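You operate a simulated robot arm through the tools that you are given. There is no shell and no other tool.

The job below is to be done with a simulated robot arm. You get a single attempt, and the scene is never put back.

TASK
Set the controls near the work top of the side shelf. At the end: the talk off key is switched on; the aux off key is switched up; the teal cable tie tub (marked "TIES") stands on top of the bagged sync card; the pgm off key is switched on; whatever was shut is shut again. Leave all else as you found it, and nothing knocked over.

The check looks at the end state, three seconds after you hand in, the way a careful person would. Anything else that was tipped, shoved, dropped, spilled or broken makes it a failure.

THE ROBOT
A 6-joint arm with a two-finger parallel gripper, fixed in place. Base frame: the origin is on the floor under the middle of its stand, x ahead of it, y to its left, z up; the work surface is at about z = 724. Readings come in mm, rad, newtons and seconds.
With the tool pointing down near the work surface it reaches from about 260 to 740 mm from the base axis. Its first joint turns from -1.152 to 1.152 rad. Payload 2.45 kg.
The tool frame sits at the grasp point between the pads (the TCP): z along the fingers, y along the line on which they close. The tips reach 24 mm beyond it. Largest opening 68 mm; finger width 17, thickness 10; the body of the gripper, 40 by 70 mm, starts 41 mm behind the TCP.
Orientation is that of the tool frame in the base frame, as [roll, pitch, yaw] about the fixed x, y, z axes, in that order (R = Rz(yaw) Ry(pitch) Rx(roll)). With the fingers straight down and closing along the base's y, the tool's x points along the base's -x, its y along +y and its z along -z.

THE INTERFACE
- The arm moves only by the tool play_rows. Its argument "motion" is a list of rows, each an object of numbers (a shift or turn left out is 0, a gripper value left out holds the last): "tx", "ty", "tz": the shift along the tool's x, y, z in mm; "ax", "ay", "az": the turn, a rotation vector about the tool's x, y, z in rad; "claw": the finger opening in mm, from 0 to 68. In form: [{"tx": .., "ty": .., "tz": .., "ax": .., "ay": .., "az": .., "claw": ..}, ...]. A call has 1 to 20 rows; each row shifts and turns the commanded pose from where the row before left it, along the tool's axes as they then stand. Rows are played at 5 a second. More than 50 mm and 0.15 rad between two rows, or a gripper value outside its range, and nothing of the call is played. A pose out of reach is approached as far as the arm can. The call stops where the force on the tool passes 40 N (or 10 N more than at its start, if that is more) or the arm is blocked; 0.2 s more then pass. Each finger travels about 108 mm/s and halts on what it meets, pressing with about 26 N; the grip force reading is that of the motor and also rises with nothing between the fingers. The clock runs only during rows and for 0.2 s after the last one: add rows that do not move to give the fingers time. It gives the time, the measured TCP pose, the force on the tool (base axes), the opening and the grip force at its end, in the units of the frame above (readings bear some noise), with the torque about the TCP (base axes, N m) and any sound that the robot's microphone picked up.
- Cameras (640 x 400 px; columns grow to the right, rows downward): "scene" is fixed at [176.5, 453.9, 1438.1]; the picture's right is [-0.38, -0.93, 0.00], its down [-0.75, 0.30, -0.59] and it looks along [0.55, -0.22, -0.81] (base axes); focal length 354 px, centre (320, 200). "wrist" rides on the gripper at [84, 11, -75] in the tool frame; the picture's right is [-0.13, 0.99, 0.00], its down [-0.60, -0.08, -0.79] and it looks along [-0.79, -0.10, 0.61] (tool axes); focal length 251 px, centre (320, 200). There is no depth. A picture from a camera that has moved, and an enlarged one, comes with that camera's place and axes in the base frame and with its lens.
- snapshot(camera): a new picture of that camera. It takes no simulated time.
- zoom(camera, box): a new picture of the part [left, top, right, bottom] of that camera's present view, enlarged. It takes no simulated time.
- hand_in(): hands the job in; it is judged then, once.

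Places have to be worked out from the pictures, the camera data and where the tool is seen. Open the gripper and draw the arm clear of the work before you hand the job in, unless the task says otherwise.

The tools are called after ">>>" as name(argument=value, ...) on one line, values as JSON. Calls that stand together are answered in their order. play_rows: Moves the arm, as the interface text tells. Its arguments: {"type":"object","properties":{"motion":{"type":"array"}},"required":["motion"]} The other tools are called the same way: snapshot (camera) takes a picture; zoom (camera, box) takes an enlarged picture of a part of a camera's view; hand_in () hands the job in.

At the start:

```text
time_s: 0.0
position: [386.1, 463.8, 1035.5]
tool_rot: [-3.141, 0.001, 3.141]
ft_force: [0.3, -0.3, -0.2]
wrist_torque: [-0.05, 0.0, -0.03]
grip_width: 68.0
grasp_force: 0.2
```

scene: 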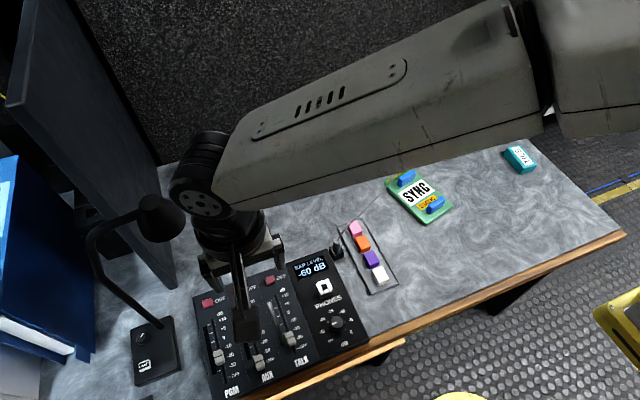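
wrist: 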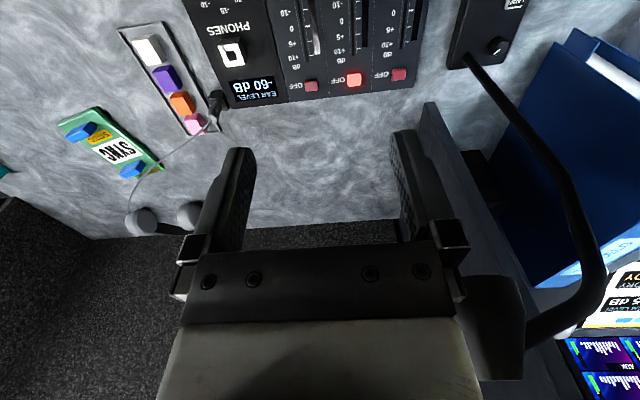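

I start by looking closer at the mixer panel, the card and the tub before moving anything.

>>> zoom(camera="scene", box=[180, 220, 420, 400])

>>> zoom(camera="wrist", box=[180, 0, 440, 160])

>>> zoom(camera="scene", box=[370, 120, 570, 245])

>>> zoom(camera="wrist", box=[440, 180, 640, 400])

```text
2.22 times, centred on (300, 310) of scene
camera zoom: at [176.5, 453.9, 1438.1], right [-0.38, -0.93, 0.0], down [-0.75, 0.3, -0.59], along [0.55, -0.22, -0.81], focal length 786 px, centre (364, -44)
```

zoom: 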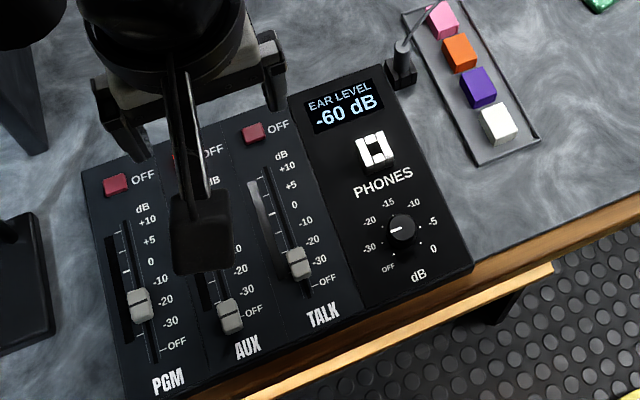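

```text
2.46 times, centred on (310, 80) of wrist
camera zoom: at [302.1, 475.9, 1109.0], right [0.13, 0.99, 0.0], down [0.6, -0.08, 0.79], along [0.79, -0.1, -0.61], focal length 619 px, centre (345, 495)
```

zoom: 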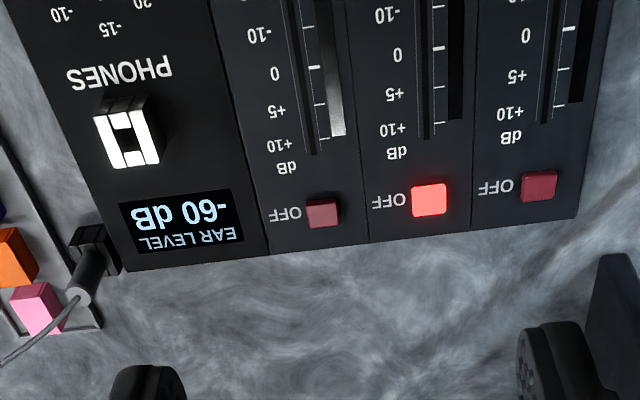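

```text
3.20 times, centred on (470, 182) of scene
camera zoom: at [176.5, 453.9, 1438.1], right [-0.38, -0.93, 0.0], down [-0.75, 0.3, -0.59], along [0.55, -0.22, -0.81], focal length 1132 px, centre (-160, 256)
```

zoom: 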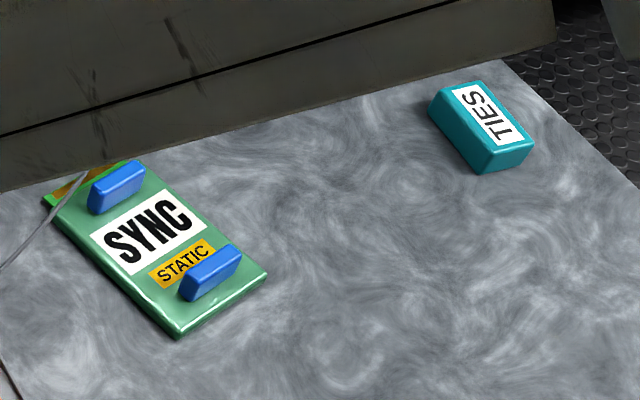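

```text
1.82 times, centred on (540, 290) of wrist
camera zoom: at [302.1, 475.9, 1109.0], right [0.13, 0.99, 0.0], down [0.6, -0.08, 0.79], along [0.79, -0.1, -0.61], focal length 457 px, centre (-80, 36)
```

zoom: 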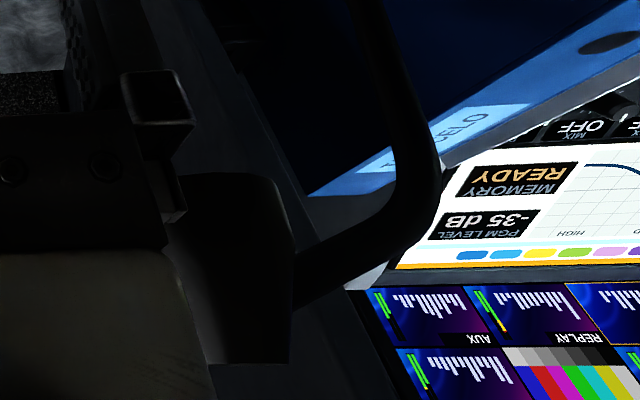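

The AUX off key is lit, while the PGM and TALK off keys are dark, so each of the three needs one press. By two-camera triangulation the keys sit near x≈495 at y≈566/503/438, and a lamp head hangs at about (472,555,1080). I lower the arm over the TALK side, away from the lamp, to see the panel better.

>>> play_rows(motion=[{"tx": 0, "ty": -15, "tz": 30}, {"tx": 0, "ty": -11, "tz": 40}, {"tx": -3, "ty": 0, "tz": 40}, {"tx": -3, "ty": 0, "tz": 40}, {"tx": 0, "ty": 0, "tz": 0}])

>>> snapshot(camera="wrist")

>>> snapshot(camera="scene")

```text
time_s: 1.2
position: [394.2, 439.8, 886.6]
tool_rot: [3.14, 0.0, 3.142]
ft_force: [0.0, -0.1, -0.8]
wrist_torque: [0.01, 0.01, -0.01]
grip_width: 67.9
grasp_force: 0.0
```

```text
taken
camera wrist: at [310.9, 451.5, 960.9], right [0.13, 0.99, 0.0], down [0.6, -0.08, 0.79], along [0.79, -0.1, -0.61], focal length 251 px, centre (320, 200)
```

wrist: 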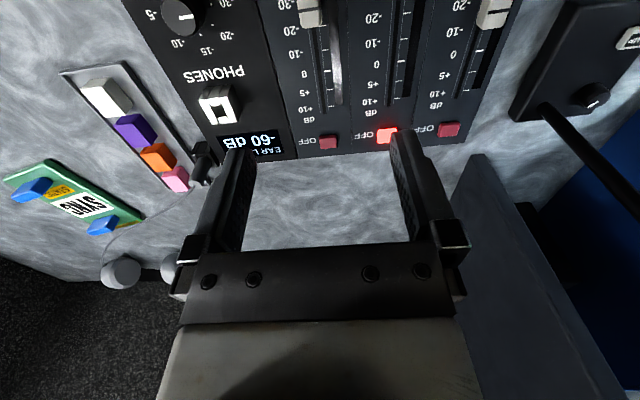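

```text
taken
```

scene: 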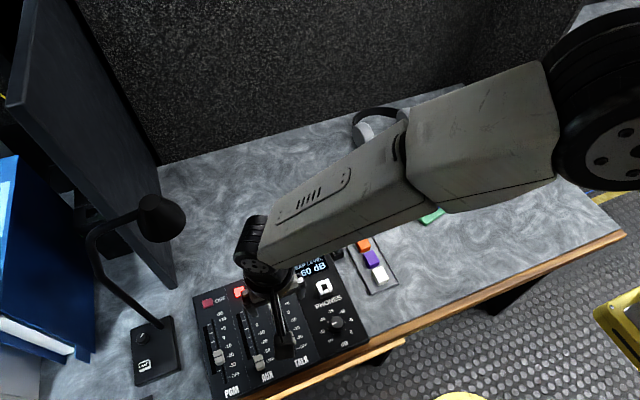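

The arm is now low on the TALK side; I zoom in on the key row to locate the keys accurately.

>>> zoom(camera="wrist", box=[260, 90, 500, 220])

>>> zoom(camera="scene", box=[190, 250, 350, 350])

>>> zoom(camera="wrist", box=[0, 130, 200, 260])

```text
2.67 times, centred on (380, 155) of wrist
camera zoom: at [310.9, 451.5, 960.9], right [0.13, 0.99, 0.0], down [0.6, -0.08, 0.79], along [0.79, -0.1, -0.61], focal length 670 px, centre (160, 320)
```

zoom: 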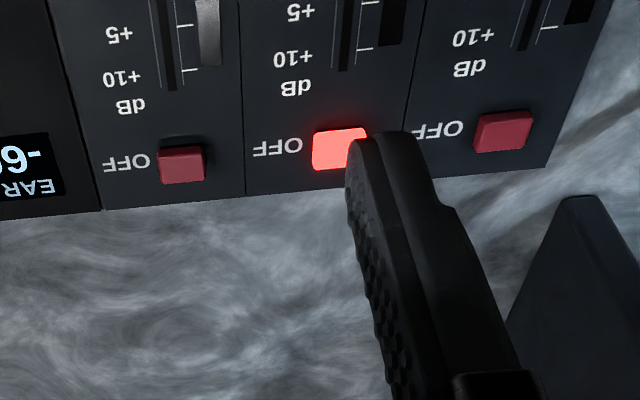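

```text
4.00 times, centred on (270, 300) of scene
camera zoom: at [176.5, 453.9, 1438.1], right [-0.38, -0.93, 0.0], down [-0.75, 0.3, -0.59], along [0.55, -0.22, -0.81], focal length 1415 px, centre (520, -200)
```

zoom: 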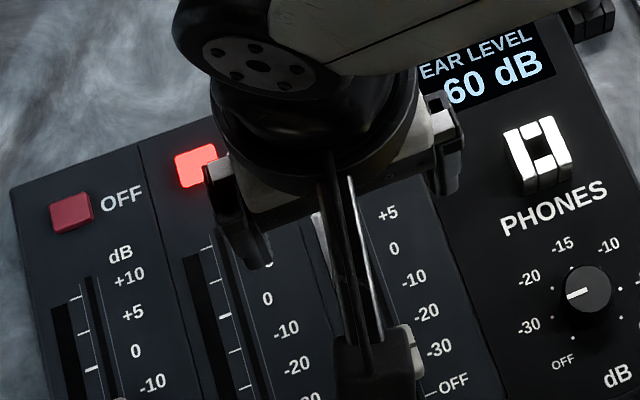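

```text
3.08 times, centred on (100, 195) of wrist
camera zoom: at [310.9, 451.5, 960.9], right [0.13, 0.99, 0.0], down [0.6, -0.08, 0.79], along [0.79, -0.1, -0.61], focal length 774 px, centre (997, 215)
```

zoom: 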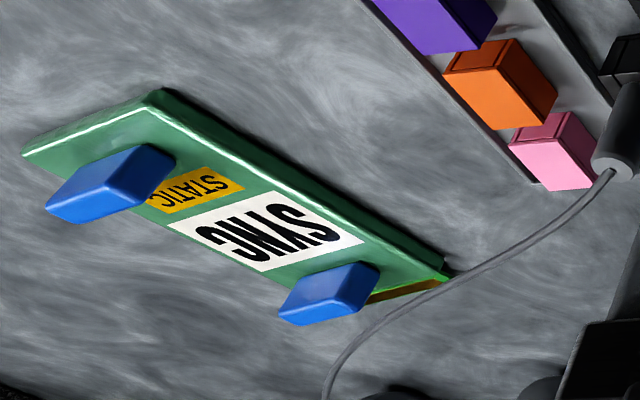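

All three keys come out at x≈496 with y≈436 (TALK), 502 (AUX) and 568 (PGM), with tops around z≈730–740. I close the fingers and move to a spot above the TALK key.

>>> play_rows(motion=[{"tx": -34, "ty": -1, "tz": 20, "claw": 0}, {"tx": -34, "ty": -1.5, "tz": 25}, {"tx": -34, "ty": -1.3, "tz": 25}, {"tx": 0, "ty": 0, "tz": 16}, {"tx": 0, "ty": 0, "tz": 0}])

>>> snapshot(camera="wrist")

>>> snapshot(camera="scene")

```text
time_s: 2.4
position: [494.3, 435.4, 799.1]
tool_rot: [3.141, 0.001, -3.14]
ft_force: [0.0, 1.1, 0.3]
wrist_torque: [0.01, -0.01, 0.0]
grip_width: 0.0
grasp_force: 23.3
```

```text
taken
camera wrist: at [410.8, 446.9, 873.7], right [0.13, 0.99, 0.0], down [0.6, -0.08, 0.79], along [0.79, -0.1, -0.61], focal length 251 px, centre (320, 200)
```

wrist: 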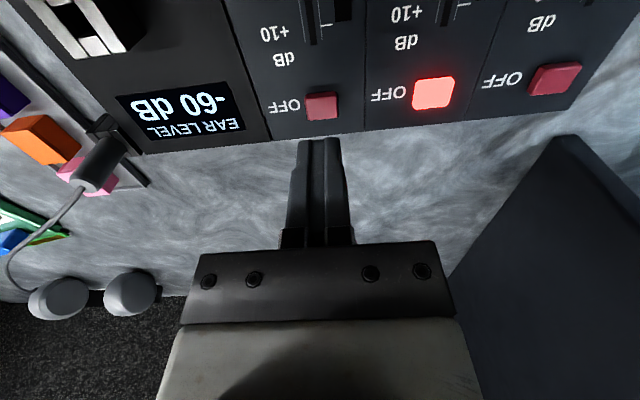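

```text
taken
```

scene: 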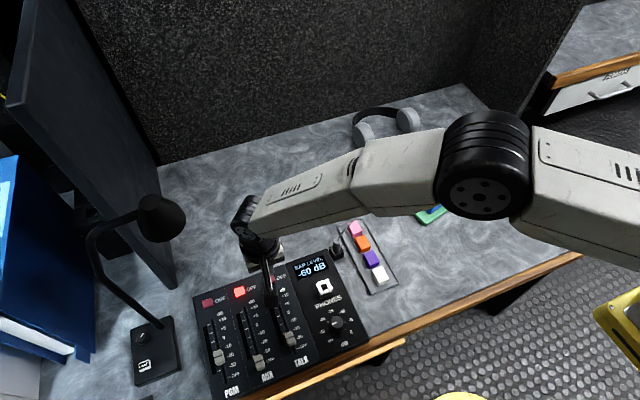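

The fingers are closed and just short of the TALK key, which I now put near (499, 436.5). I shift slightly and descend in small steps, watching force and sound.

>>> play_rows(motion=[{"tx": -4.5, "ty": 1.8, "tz": 15}, {"tz": 15}, {"tz": 4}, {"tz": 0}])

>>> zoom(camera="wrist", box=[240, 50, 480, 200])

>>> zoom(camera="scene", box=[190, 240, 350, 340])

```text
time_s: 3.4
position: [497.7, 437.7, 766.6]
tool_rot: [-3.141, -0.001, -3.141]
ft_force: [0.3, -0.5, -0.5]
wrist_torque: [0.0, 0.0, 0.03]
grip_width: 0.0
grasp_force: 23.6
```

```text
2.67 times, centred on (360, 125) of wrist
camera zoom: at [413.8, 449.5, 839.7], right [0.13, 0.99, 0.0], down [0.6, -0.08, 0.79], along [0.79, -0.1, -0.61], focal length 670 px, centre (213, 400)
```

zoom: 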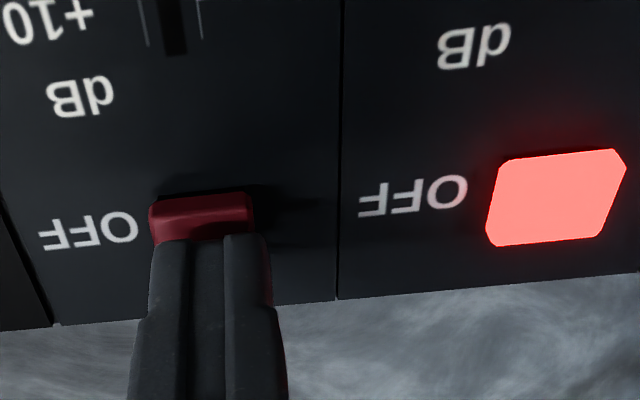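

```text
4.00 times, centred on (270, 290) of scene
camera zoom: at [176.5, 453.9, 1438.1], right [-0.38, -0.93, 0.0], down [-0.75, 0.3, -0.59], along [0.55, -0.22, -0.81], focal length 1415 px, centre (520, -160)
```

zoom: 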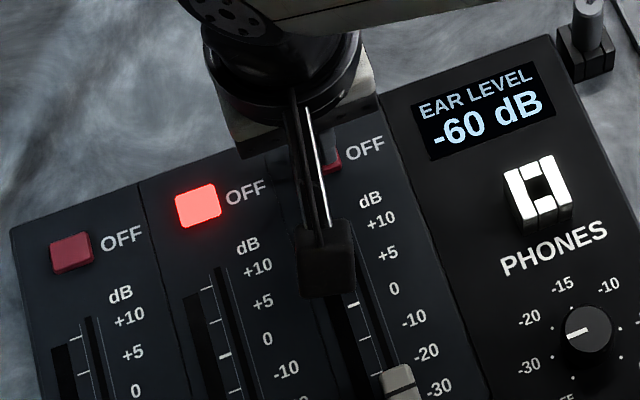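

The fingertips are lined up over the TALK key (tip at z≈742). I press down in 2 mm steps and read the force.

>>> play_rows(motion=[{"ty": -0.7, "tz": 2}, {"tz": 2}, {"tz": 2}, {"tz": 1}])

```text
time_s: 4.4
position: [497.6, 436.4, 759.1]
tool_rot: [3.14, 0.002, -3.141]
ft_force: [1.0, -0.1, 1.6]
wrist_torque: [0.03, -0.04, -0.02]
grip_width: 0.0
grasp_force: 23.6
```

Tip at z≈735 with no clear contact yet (about 1.6 N, near noise). I go on in 1 mm steps.

>>> play_rows(motion=[{"tz": 1}, {"tz": 1}, {"tz": 0}])

>>> zoom(camera="wrist", box=[240, 50, 480, 200])

```text
time_s: 5.2
position: [497.2, 435.1, 756.5]
tool_rot: [-3.141, 0.001, -3.139]
ft_force: [-1.7, 1.0, 3.6]
wrist_torque: [0.01, 0.05, 0.03]
grip_width: 0.1
grasp_force: 23.8
heard: click
```

```text
2.67 times, centred on (360, 125) of wrist
camera zoom: at [414.7, 446.4, 830.5], right [0.13, 0.99, 0.0], down [0.6, -0.08, 0.79], along [0.79, -0.1, -0.61], focal length 670 px, centre (213, 400)
```

zoom: 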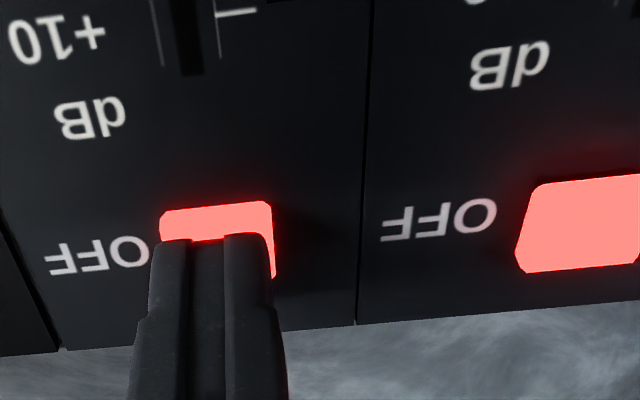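

TALK clicked and is now lit. I lift off and check that it stays lit.

>>> play_rows(motion=[{"tz": -10}, {"tz": -25}, {"tz": 0}])

>>> snapshot(camera="wrist")

>>> zoom(camera="scene", box=[190, 240, 350, 340])

```text
time_s: 6.0
position: [497.6, 435.4, 791.5]
tool_rot: [-3.141, 0.001, 3.14]
ft_force: [-0.1, 0.5, -1.4]
wrist_torque: [0.0, 0.0, 0.0]
grip_width: 0.0
grasp_force: 23.8
```

```text
taken
camera wrist: at [414.7, 446.7, 865.7], right [0.13, 0.99, 0.0], down [0.6, -0.08, 0.79], along [0.79, -0.1, -0.61], focal length 251 px, centre (320, 200)
```

wrist: 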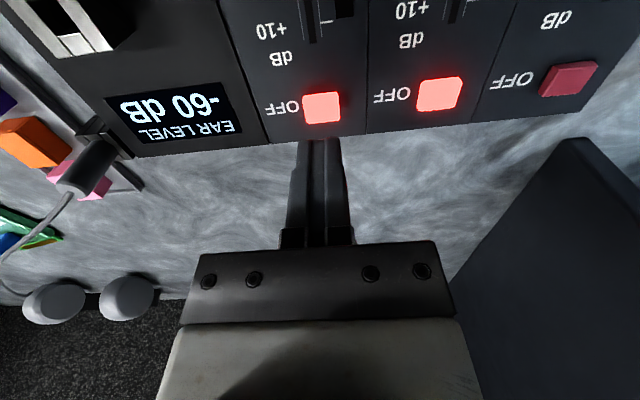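

```text
4.00 times, centred on (270, 290) of scene
camera zoom: at [176.5, 453.9, 1438.1], right [-0.38, -0.93, 0.0], down [-0.75, 0.3, -0.59], along [0.55, -0.22, -0.81], focal length 1415 px, centre (520, -160)
```

zoom: 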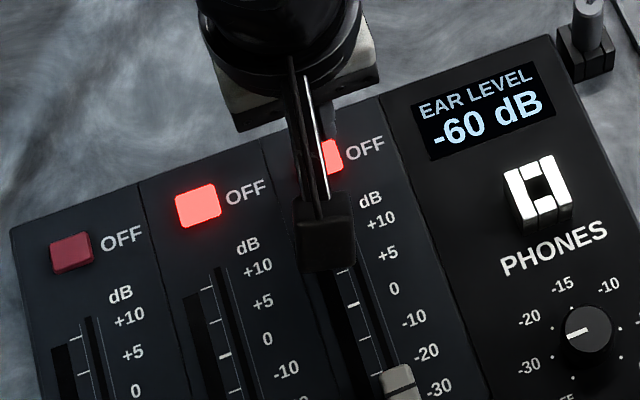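

TALK stays lit. The AUX key is 66 mm to the left at about (498, 502.5), so I move across at this height and go down close to it.

>>> play_rows(motion=[{"ty": 33}, {"ty": 33.5}, {"tz": 15}, {"tz": 10}, {"tz": 0}])

>>> zoom(camera="wrist", box=[240, 50, 480, 200])

>>> snapshot(camera="scene")

```text
time_s: 7.2
position: [494.2, 497.5, 775.8]
tool_rot: [3.141, 0.0, -3.141]
ft_force: [0.2, 0.1, -0.6]
wrist_torque: [0.0, 0.0, -0.02]
grip_width: 0.0
grasp_force: 23.6
out of reach, approached as far as the arm can: row 3, 4
```

```text
2.67 times, centred on (360, 125) of wrist
camera zoom: at [410.6, 509.2, 849.4], right [0.13, 0.99, 0.0], down [0.6, -0.08, 0.79], along [0.79, -0.1, -0.61], focal length 670 px, centre (213, 400)
```

zoom: 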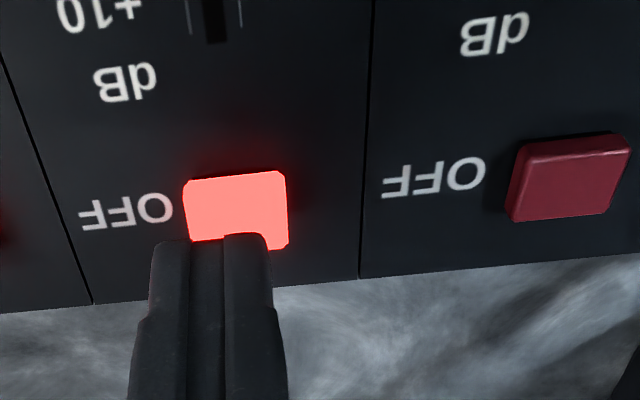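

```text
taken
```

scene: 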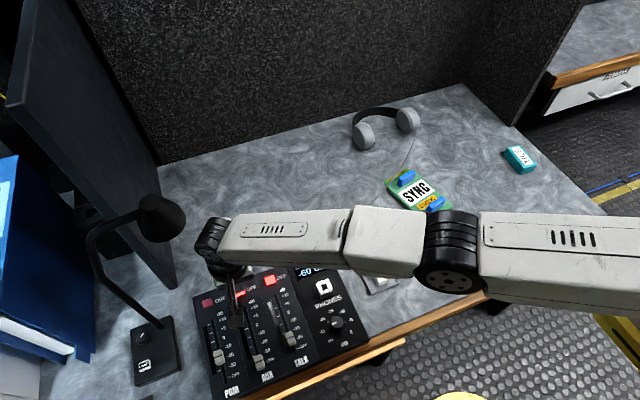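

With the tool straight down the arm runs out of reach here (stopped at r≈701). I back up and tilt the tool radially outward by about 0.3 rad, which brings the wrist nearer the base, then read the pose.

>>> play_rows(motion=[{"tz": -25}, {"ax": -0.105, "ay": -0.105}, {"ax": -0.105, "ay": -0.105}, {"tz": 0}])

>>> snapshot(camera="wrist")

>>> snapshot(camera="scene")

```text
time_s: 8.2
position: [494.6, 496.5, 799.1]
tool_rot: [2.928, 0.209, 3.117]
ft_force: [-0.9, 0.1, 0.7]
wrist_torque: [0.0, 0.01, 0.02]
grip_width: 0.0
grasp_force: 24.2
```

```text
taken
camera wrist: at [396.5, 494.4, 855.8], right [0.1, 0.97, 0.23], down [0.43, -0.26, 0.87], along [0.9, 0.01, -0.44], focal length 251 px, centre (320, 200)
```

wrist: 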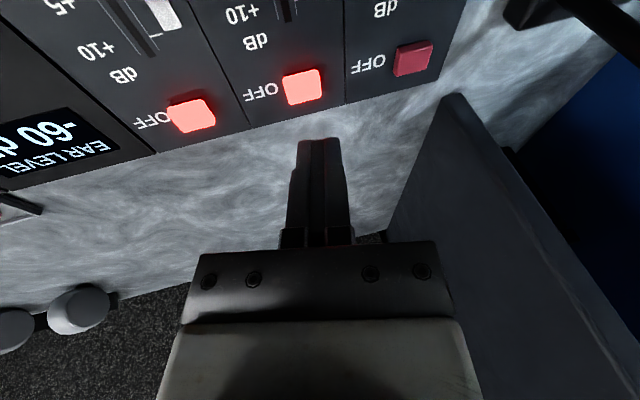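

```text
taken
```

scene: 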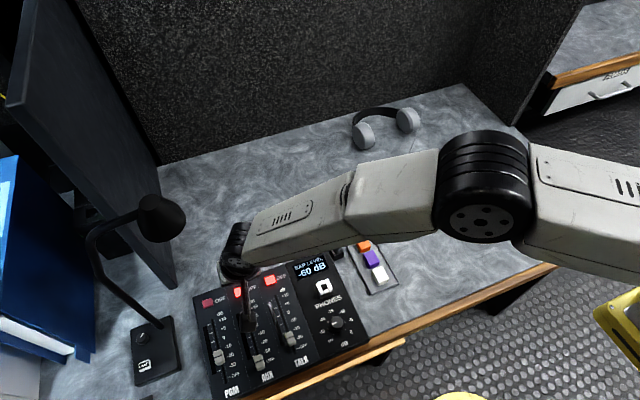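

The command follows the real pose, now (494.6, 496.8, 799) with about 0.3 rad tilt. I move to TCP (499, 505, 769), which puts the low fingertip corner over the AUX key.

>>> play_rows(motion=[{"tx": 1, "ty": 0.85, "tz": 15.6}, {"tx": 1, "ty": 0.85, "tz": 15.6}, {"tz": 0}])

>>> zoom(camera="wrist", box=[200, 40, 440, 190])

>>> zoom(camera="scene", box=[170, 220, 330, 320])

```text
time_s: 9.0
position: [497.9, 504.8, 771.3]
tool_rot: [2.928, 0.208, 3.119]
ft_force: [0.4, 0.2, -0.5]
wrist_torque: [-0.01, -0.01, -0.02]
grip_width: 0.0
grasp_force: 23.5
```

```text
2.67 times, centred on (320, 115) of wrist
camera zoom: at [400.5, 503.1, 825.7], right [0.1, 0.97, 0.23], down [0.43, -0.26, 0.87], along [0.9, 0.01, -0.44], focal length 670 px, centre (320, 427)
```

zoom: 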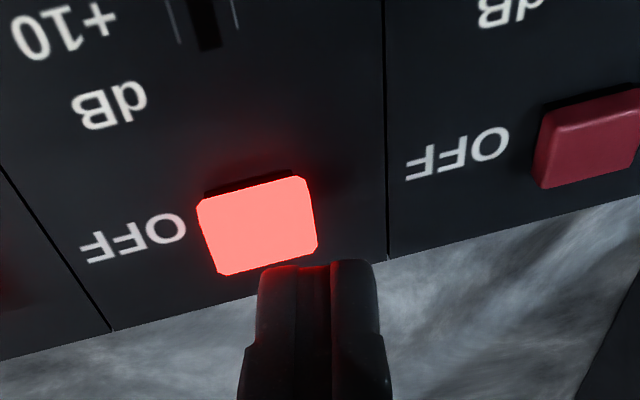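

```text
4.00 times, centred on (250, 270) of scene
camera zoom: at [176.5, 453.9, 1438.1], right [-0.38, -0.93, 0.0], down [-0.75, 0.3, -0.59], along [0.55, -0.22, -0.81], focal length 1415 px, centre (600, -80)
```

zoom: 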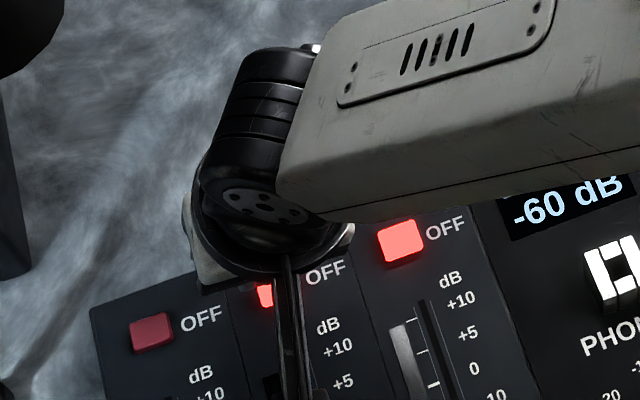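

Key centre is confirmed at (498, 502.8), and the low corner of the fingertip lands inside it. I shift slightly and go down in small steps, with a stop at each read.

>>> play_rows(motion=[{"tx": 0.65, "ty": -3.15, "tz": 7.55}, {"tx": 0.31, "ty": -0.31, "tz": 1.43}, {"tx": 0.2, "ty": -0.2, "tz": 0.96}, {"tz": 0}])

```text
time_s: 10.0
position: [498.7, 503.9, 760.5]
tool_rot: [2.927, 0.209, 3.119]
ft_force: [0.4, 0.8, 1.9]
wrist_torque: [0.04, 0.0, -0.02]
grip_width: 0.0
grasp_force: 24.1
heard: click
```

I heard a click with light contact. I lift off and look at the AUX key.

>>> play_rows(motion=[{"tx": -2.07, "ty": 2.07, "tz": -9.56}, {"tx": -4.14, "ty": 4.14, "tz": -19.1}, {"tz": 0}])

>>> zoom(camera="wrist", box=[120, 40, 460, 220])

>>> zoom(camera="scene", box=[170, 230, 350, 350])

```text
time_s: 10.8
position: [499.8, 503.3, 790.7]
tool_rot: [2.929, 0.208, 3.119]
ft_force: [0.1, -0.6, 0.4]
wrist_torque: [0.03, -0.01, 0.02]
grip_width: 0.0
grasp_force: 23.6
```

```text
1.88 times, centred on (290, 130) of wrist
camera zoom: at [401.9, 501.5, 845.9], right [0.1, 0.97, 0.23], down [0.43, -0.25, 0.87], along [0.9, 0.01, -0.44], focal length 473 px, centre (376, 332)
```

zoom: 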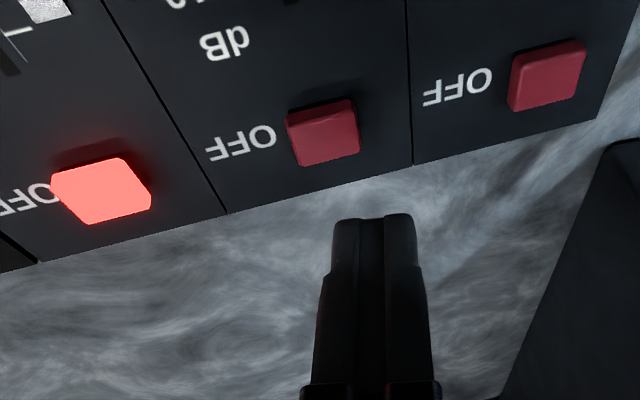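

```text
3.33 times, centred on (260, 290) of scene
camera zoom: at [176.5, 453.9, 1438.1], right [-0.38, -0.93, 0.0], down [-0.75, 0.3, -0.59], along [0.55, -0.22, -0.81], focal length 1179 px, centre (520, -100)
```

zoom: 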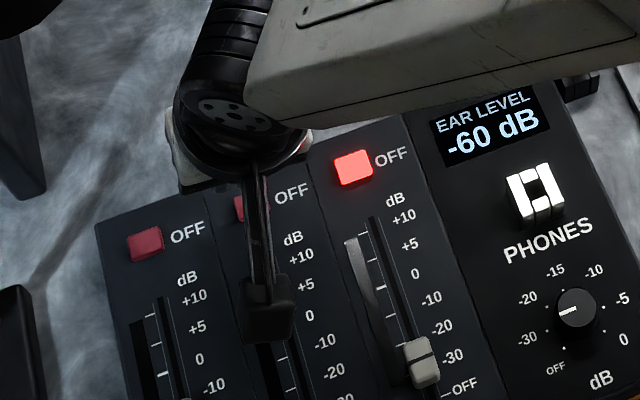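

AUX is now dark and up, TALK is lit. For PGM (498, 569) I add another 0.3 rad of outward tilt for reach, then slide left at about z=790, well below the lamp head.

>>> play_rows(motion=[{"ax": -0.105, "ay": -0.105}, {"ax": -0.105, "ay": -0.105}, {"tx": 5, "ty": 29, "tz": 11.5}, {"tz": 0}])

>>> snapshot(camera="wrist")

>>> snapshot(camera="scene")

```text
time_s: 11.8
position: [495.9, 537.1, 790.0]
tool_rot: [2.695, 0.407, 3.048]
ft_force: [0.0, 0.3, -1.2]
wrist_torque: [-0.01, -0.01, 0.03]
grip_width: 0.0
grasp_force: 23.5
```

```text
taken
camera wrist: at [389.7, 524.4, 821.8], right [0.03, 0.89, 0.44], down [0.25, -0.44, 0.86], along [0.97, 0.08, -0.23], focal length 251 px, centre (320, 200)
```

wrist: 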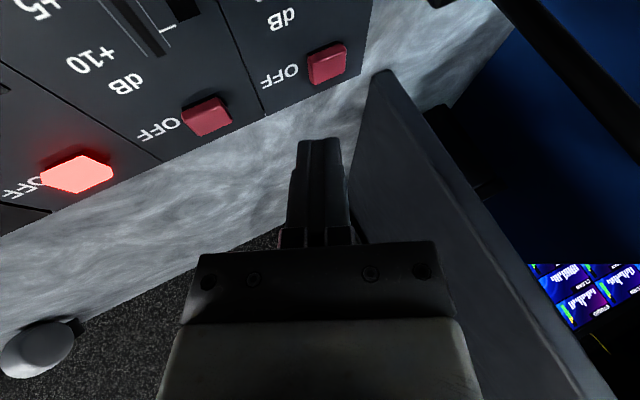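

```text
taken
```

scene: 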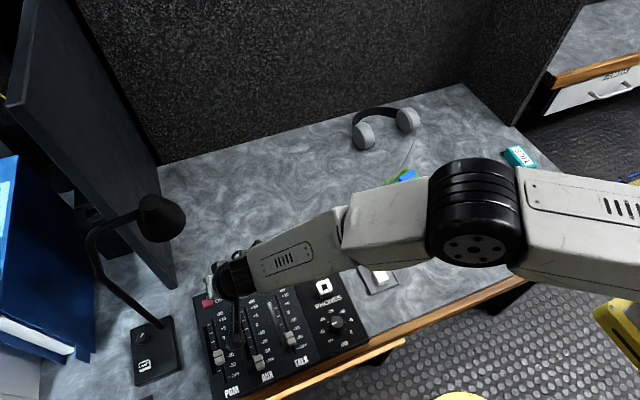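

Reach is fine and the lamp is clear. I move on to about (495, 566, 776), just short of the PGM key.

>>> play_rows(motion=[{"tx": 4.1, "ty": 10.9, "tz": 10.5}, {"tx": 4.1, "ty": 10.9, "tz": 10.5}, {"tz": 0}])

>>> zoom(camera="wrist", box=[160, 40, 480, 220])

>>> zoom(camera="scene", box=[120, 180, 340, 340])

```text
time_s: 12.6
position: [495.8, 564.0, 778.1]
tool_rot: [2.694, 0.408, 3.047]
ft_force: [0.2, -0.8, 0.2]
wrist_torque: [0.01, 0.02, -0.01]
grip_width: 0.0
grasp_force: 23.8
```

```text
2.00 times, centred on (320, 130) of wrist
camera zoom: at [388.9, 551.6, 809.9], right [0.03, 0.9, 0.44], down [0.25, -0.44, 0.86], along [0.97, 0.08, -0.23], focal length 503 px, centre (320, 340)
```

zoom: 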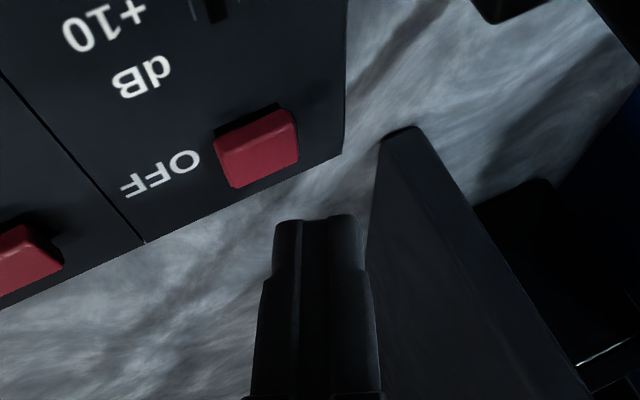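

```text
2.50 times, centred on (230, 260) of scene
camera zoom: at [176.5, 453.9, 1438.1], right [-0.38, -0.93, 0.0], down [-0.75, 0.3, -0.59], along [0.55, -0.22, -0.81], focal length 884 px, centre (545, 50)
```

zoom: 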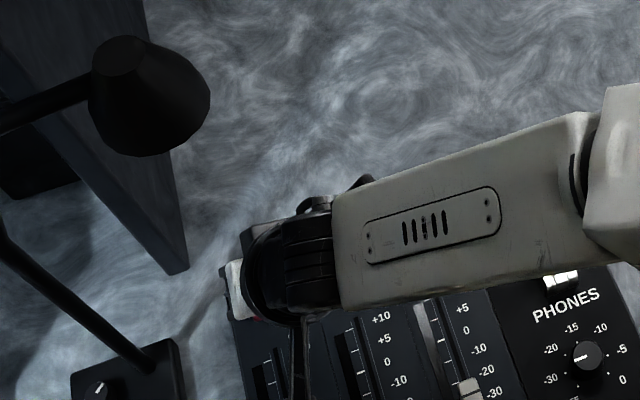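

PGM key centre is at (497, 568.7); the low corner of the fingertip will land inside it. I descend to just above, then press in 1.5 mm steps.

>>> play_rows(motion=[{"tx": 5.88, "ty": -2.38, "tz": 10.54}, {"tx": 0.594, "ty": -0.594, "tz": 1.243}, {"tx": 0.594, "ty": -0.594, "tz": 1.243}, {"tz": 0}])

>>> zoom(camera="wrist", box=[200, 60, 440, 210])

```text
time_s: 13.6
position: [494.0, 566.0, 763.3]
tool_rot: [2.693, 0.406, 3.049]
ft_force: [-0.7, 1.0, 0.5]
wrist_torque: [0.01, 0.04, 0.02]
grip_width: 0.0
grasp_force: 23.7
```

```text
2.67 times, centred on (320, 135) of wrist
camera zoom: at [387.3, 553.9, 795.6], right [0.03, 0.9, 0.44], down [0.25, -0.44, 0.86], along [0.97, 0.08, -0.23], focal length 670 px, centre (320, 373)
```

zoom: 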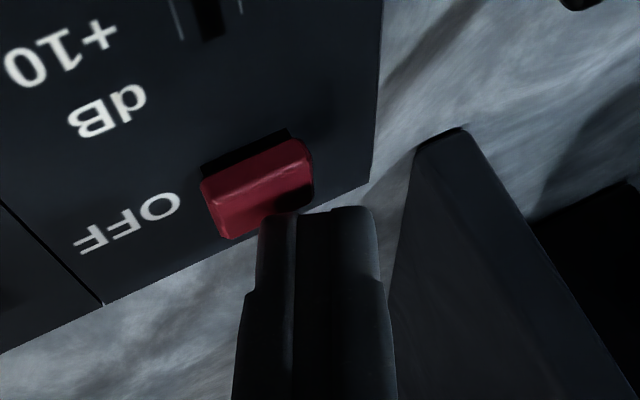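

No contact yet (corner at z≈736), and the corner sits over the far half of the key. I shift 2 mm toward the base and continue down in small steps.

>>> play_rows(motion=[{"tx": 2.2, "ty": -0.25, "tz": 0.05}, {"tx": 0.4, "ty": -0.4, "tz": 0.83}, {"tz": 0}])

```text
time_s: 14.4
position: [491.6, 565.6, 761.1]
tool_rot: [2.694, 0.408, 3.047]
ft_force: [-0.3, -0.5, -0.2]
wrist_torque: [-0.02, -0.03, -0.04]
grip_width: 0.1
grasp_force: 23.5
```

Still no contact force at TCP z≈761. I continue down a further 2 mm.

>>> play_rows(motion=[{"tx": 0.4, "ty": -0.4, "tz": 0.83}, {"tx": 0.4, "ty": -0.4, "tz": 0.83}, {"tz": 0}])

>>> zoom(camera="wrist", box=[200, 60, 440, 210])

```text
time_s: 15.2
position: [492.6, 566.4, 759.9]
tool_rot: [2.693, 0.408, 3.047]
ft_force: [-1.0, 0.5, 1.0]
wrist_torque: [0.01, 0.0, -0.02]
grip_width: 0.2
grasp_force: 23.2
heard: click
```

```text
2.67 times, centred on (320, 135) of wrist
camera zoom: at [386.1, 553.7, 791.9], right [0.03, 0.9, 0.44], down [0.25, -0.44, 0.86], along [0.97, 0.08, -0.23], focal length 670 px, centre (320, 373)
```

zoom: 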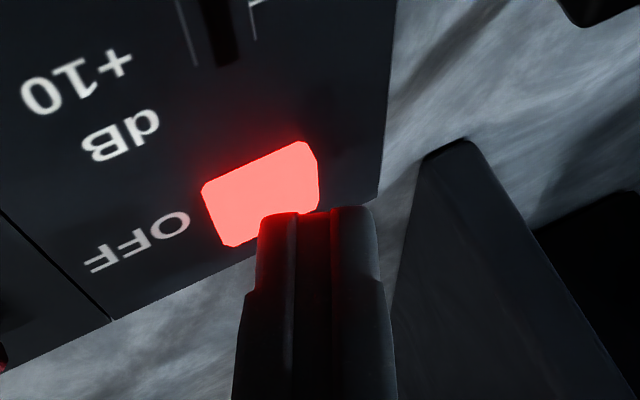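

PGM clicked and is lit. I lift off, slide back away from the lamp and return the tool to upright.

>>> play_rows(motion=[{"tx": -3.96, "ty": 3.96, "tz": -8.29}, {"tx": -7.9, "ty": 7.9, "tz": -16.6}, {"tx": 15.3, "ty": -30.3, "tz": -21.8}, {"tx": 15.3, "ty": -30.3, "tz": -21.8}, {"tx": 15.3, "ty": -30.3, "tz": -21.8}, {"ax": 0.105, "ay": 0.105}, {"ax": 0.105, "ay": 0.105}, {"ax": 0.105, "ay": 0.105}, {"ax": 0.105, "ay": 0.105}, {"tz": -30}, {"tz": 0}])

>>> snapshot(camera="wrist")

>>> snapshot(camera="scene")

```text
time_s: 17.6
position: [439.7, 454.5, 820.7]
tool_rot: [3.085, 0.121, 3.116]
ft_force: [-0.1, -0.1, 0.0]
wrist_torque: [-0.03, 0.02, -0.01]
grip_width: 0.0
grasp_force: 23.5
out of reach, approached as far as the arm can: row 5, 7
```

```text
taken
camera wrist: at [347.1, 464.6, 884.5], right [0.15, 0.99, 0.07], down [0.5, -0.14, 0.85], along [0.85, -0.09, -0.51], focal length 251 px, centre (320, 200)
```

wrist: 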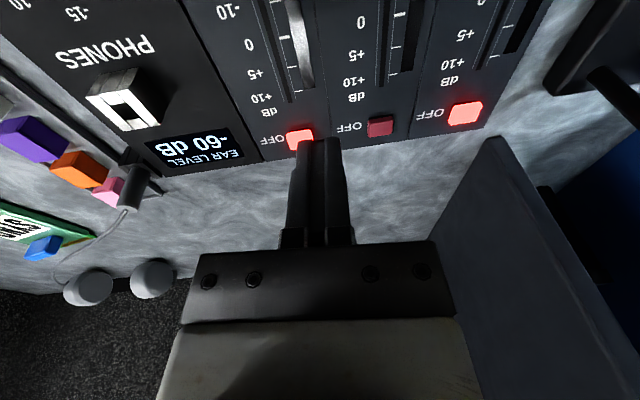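

```text
taken
```

scene: 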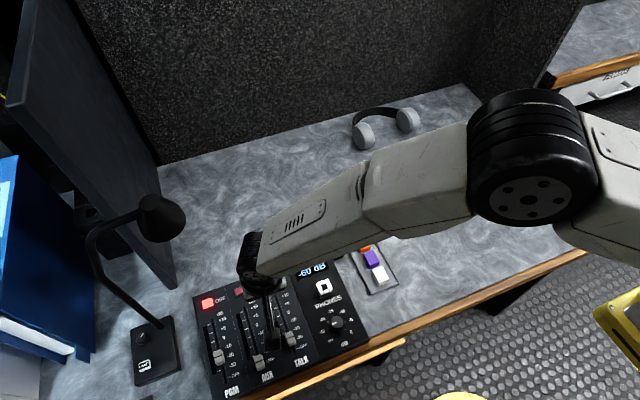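

All three keys read right: TALK lit, AUX dark, PGM lit. I straighten the tool, rise, and swing over towards the card to inspect it.

>>> play_rows(motion=[{"tz": -30, "ax": 0.054, "ay": 0.121}, {"tz": -40}, {"tz": -30, "az": -0.025}, {"ty": -45, "tx": -4}, {"ty": -45, "tx": -4}, {"ty": -45, "tx": -4}, {"ty": -45, "tx": -4}, {"ty": -45, "tx": -4}, {"ty": -45, "tx": -4}, {"ty": -45, "tx": -4}, {"ty": -45, "tx": -4}, {"ty": -45, "tx": -4}, {"claw": 68}, {"tz": 0}])

>>> snapshot(camera="wrist")

>>> snapshot(camera="scene")

```text
time_s: 20.6
position: [472.7, 44.6, 915.7]
tool_rot: [3.139, 0.002, -3.137]
ft_force: [0.2, 0.4, 0.2]
wrist_torque: [-0.02, 0.02, 0.01]
grip_width: 68.0
grasp_force: 0.1
```

```text
taken
camera wrist: at [389.6, 56.5, 990.1], right [0.12, 0.99, 0.0], down [0.6, -0.08, 0.79], along [0.79, -0.1, -0.61], focal length 251 px, centre (320, 200)
```

wrist: 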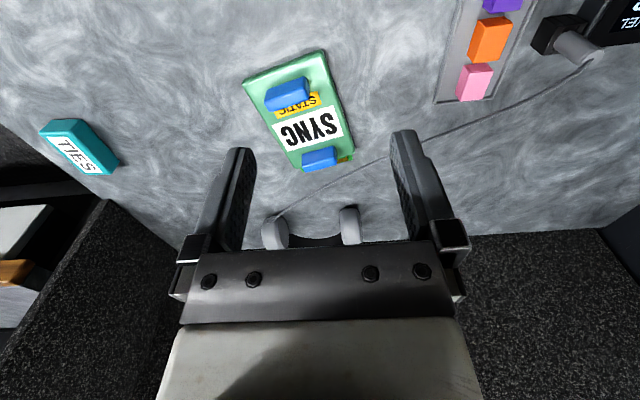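

```text
taken
```

scene: 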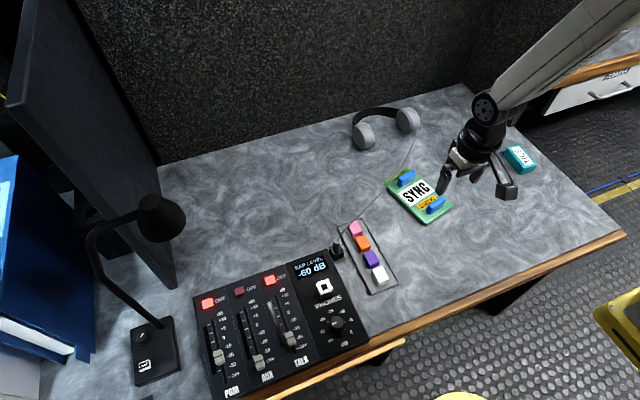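

The panel shows PGM lit, AUX dark, TALK lit. Now I zoom on the card and the tub from both cameras to measure them.

>>> zoom(camera="wrist", box=[220, 40, 380, 180])

>>> zoom(camera="wrist", box=[20, 100, 140, 190])

>>> zoom(camera="scene", box=[370, 150, 470, 230])

>>> zoom(camera="scene", box=[480, 130, 560, 190])

```text
2.86 times, centred on (300, 110) of wrist
camera zoom: at [389.6, 56.5, 990.1], right [0.12, 0.99, 0.0], down [0.6, -0.08, 0.79], along [0.79, -0.1, -0.61], focal length 718 px, centre (377, 457)
```

zoom: 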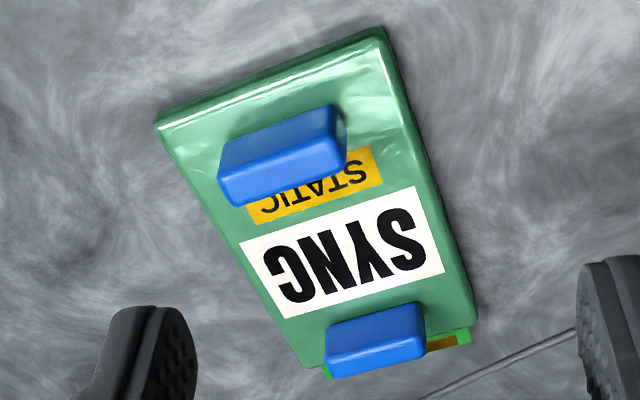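

```text
4.44 times, centred on (80, 145) of wrist
camera zoom: at [389.6, 56.5, 990.1], right [0.12, 0.99, 0.0], down [0.6, -0.08, 0.79], along [0.79, -0.1, -0.61], focal length 1118 px, centre (1387, 444)
```

zoom: 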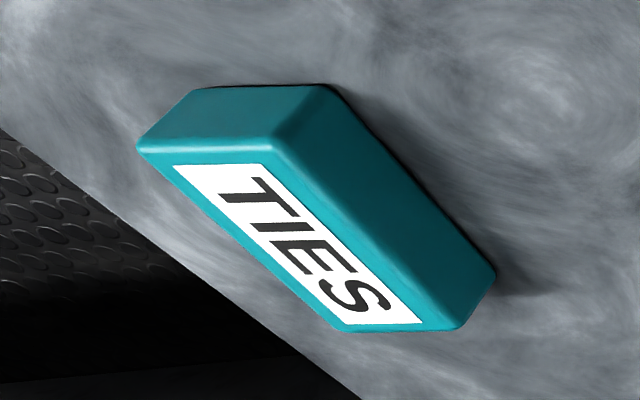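

```text
5.00 times, centred on (420, 190) of scene
camera zoom: at [176.5, 453.9, 1438.1], right [-0.38, -0.93, 0.0], down [-0.75, 0.3, -0.59], along [0.55, -0.22, -0.81], focal length 1768 px, centre (-180, 250)
```

zoom: 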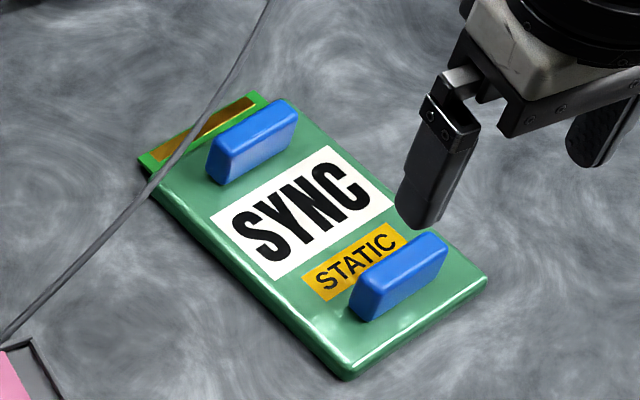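

```text
6.67 times, centred on (520, 160) of scene
camera zoom: at [176.5, 453.9, 1438.1], right [-0.38, -0.93, 0.0], down [-0.75, 0.3, -0.59], along [0.55, -0.22, -0.81], focal length 2358 px, centre (-1013, 467)
```

zoom: 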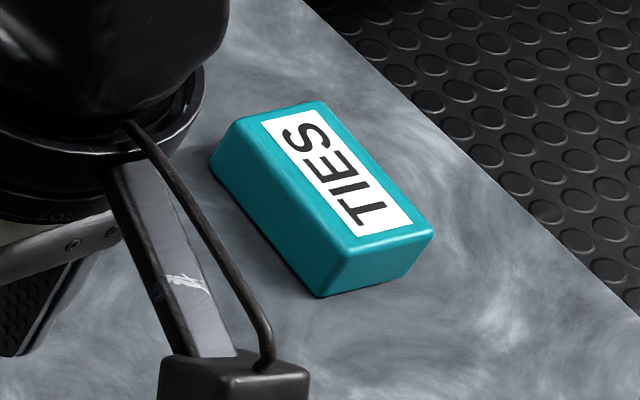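

The tub measures roughly 70×38×29 mm, centred near (570,-278). The card is about 133×89 mm with two blue blocks near its ends, and the gap between them needs better measurement. I tilt the wrist inward so the camera looks more steeply down on the card.

>>> play_rows(motion=[{"ay": 0.15}, {"ay": 0.15}, {"ay": 0.15}, {"tx": -19.9, "ty": -10, "tz": 18.1}, {"tx": -19.9, "ty": -10, "tz": 18.1}, {"tz": 0}])

>>> snapshot(camera="wrist")

>>> zoom(camera="wrist", box=[200, 60, 440, 240])

>>> snapshot(camera="scene")

```text
time_s: 22.0
position: [493.7, 30.0, 868.0]
tool_rot: [3.138, -0.447, -3.136]
ft_force: [0.4, 0.2, -0.6]
wrist_torque: [-0.02, 0.0, 0.0]
grip_width: 68.1
grasp_force: 0.0
```

```text
taken
camera wrist: at [450.7, 41.0, 971.6], right [0.11, 0.99, -0.05], down [0.89, -0.08, 0.45], along [0.45, -0.1, -0.89], focal length 251 px, centre (320, 200)
```

wrist: 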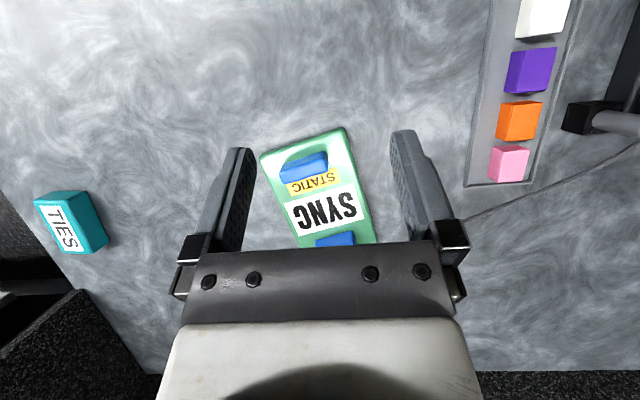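

```text
2.22 times, centred on (320, 150) of wrist
camera zoom: at [450.7, 41.0, 971.6], right [0.11, 0.99, -0.05], down [0.89, -0.08, 0.45], along [0.45, -0.1, -0.89], focal length 559 px, centre (320, 311)
```

zoom: 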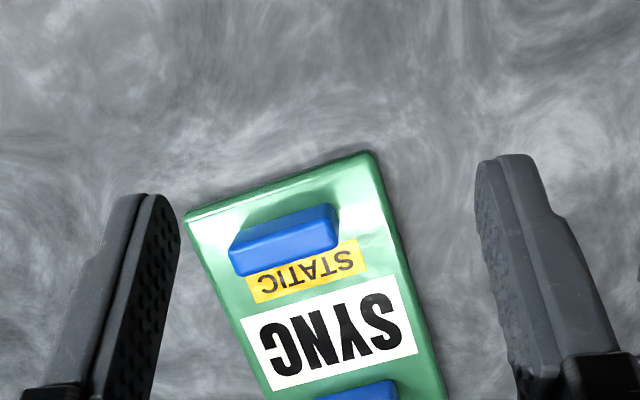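

```text
taken
```

scene: 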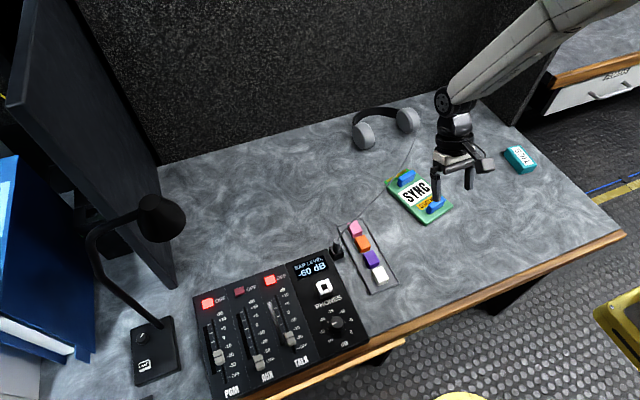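

The far blue block is hidden behind the gripper body, so I move 60 mm forward to bring the whole card into clear view.

>>> play_rows(motion=[{"tx": -27, "tz": -13}, {"tx": -27, "tz": -13}, {"tz": 0}])

>>> zoom(camera="wrist", box=[200, 20, 440, 170])

>>> zoom(camera="wrist", box=[0, 80, 160, 220])

```text
time_s: 22.8
position: [552.3, 27.1, 868.6]
tool_rot: [3.139, -0.45, -3.138]
ft_force: [-0.5, -0.7, -0.1]
wrist_torque: [0.02, 0.0, -0.03]
grip_width: 67.9
grasp_force: 0.1
```

```text
2.67 times, centred on (320, 95) of wrist
camera zoom: at [510.4, 39.1, 971.2], right [0.11, 0.99, -0.05], down [0.89, -0.08, 0.45], along [0.45, -0.1, -0.89], focal length 670 px, centre (320, 480)
```

zoom: 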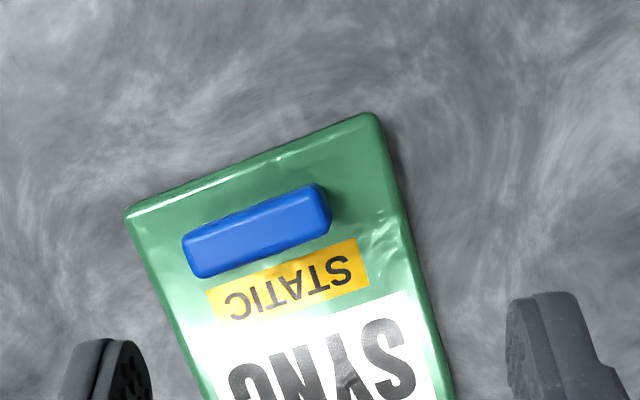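

```text
2.86 times, centred on (80, 150) of wrist
camera zoom: at [510.4, 39.1, 971.2], right [0.11, 0.99, -0.05], down [0.89, -0.08, 0.45], along [0.45, -0.1, -0.89], focal length 718 px, centre (1006, 343)
```

zoom: 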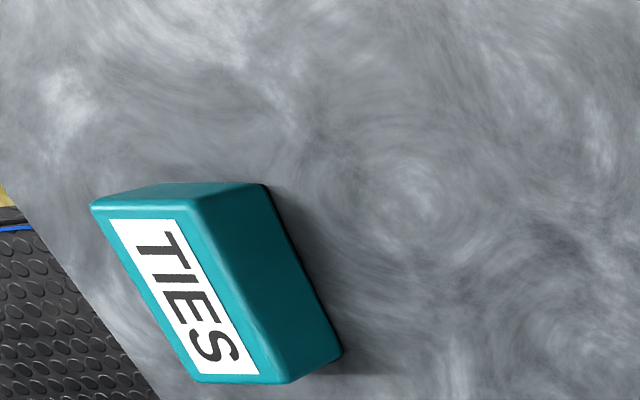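

The view is nearly straight down now; I take a larger crop including the far block.

>>> zoom(camera="wrist", box=[230, 50, 410, 240])

>>> zoom(camera="scene", box=[380, 160, 460, 230])

```text
2.11 times, centred on (320, 145) of wrist
camera zoom: at [510.4, 39.1, 971.2], right [0.11, 0.99, -0.05], down [0.89, -0.08, 0.45], along [0.45, -0.1, -0.89], focal length 529 px, centre (320, 316)
```

zoom: 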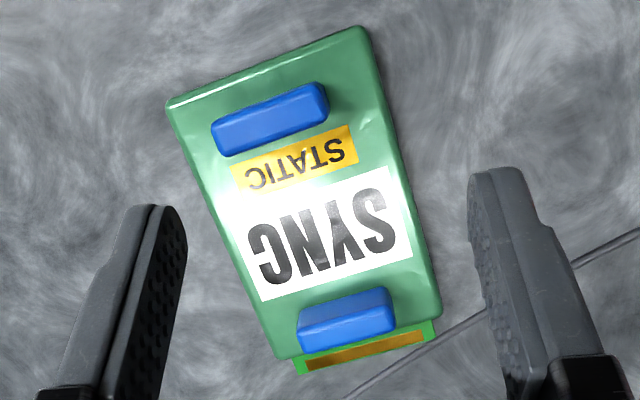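

```text
5.71 times, centred on (420, 195) of scene
camera zoom: at [176.5, 453.9, 1438.1], right [-0.38, -0.93, 0.0], down [-0.75, 0.3, -0.59], along [0.55, -0.22, -0.81], focal length 2021 px, centre (-251, 229)
```

zoom: 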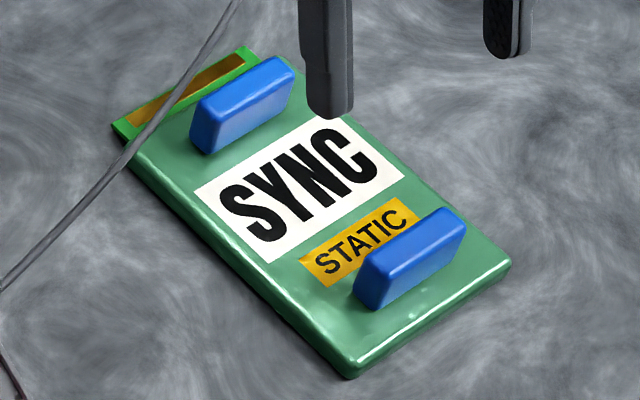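

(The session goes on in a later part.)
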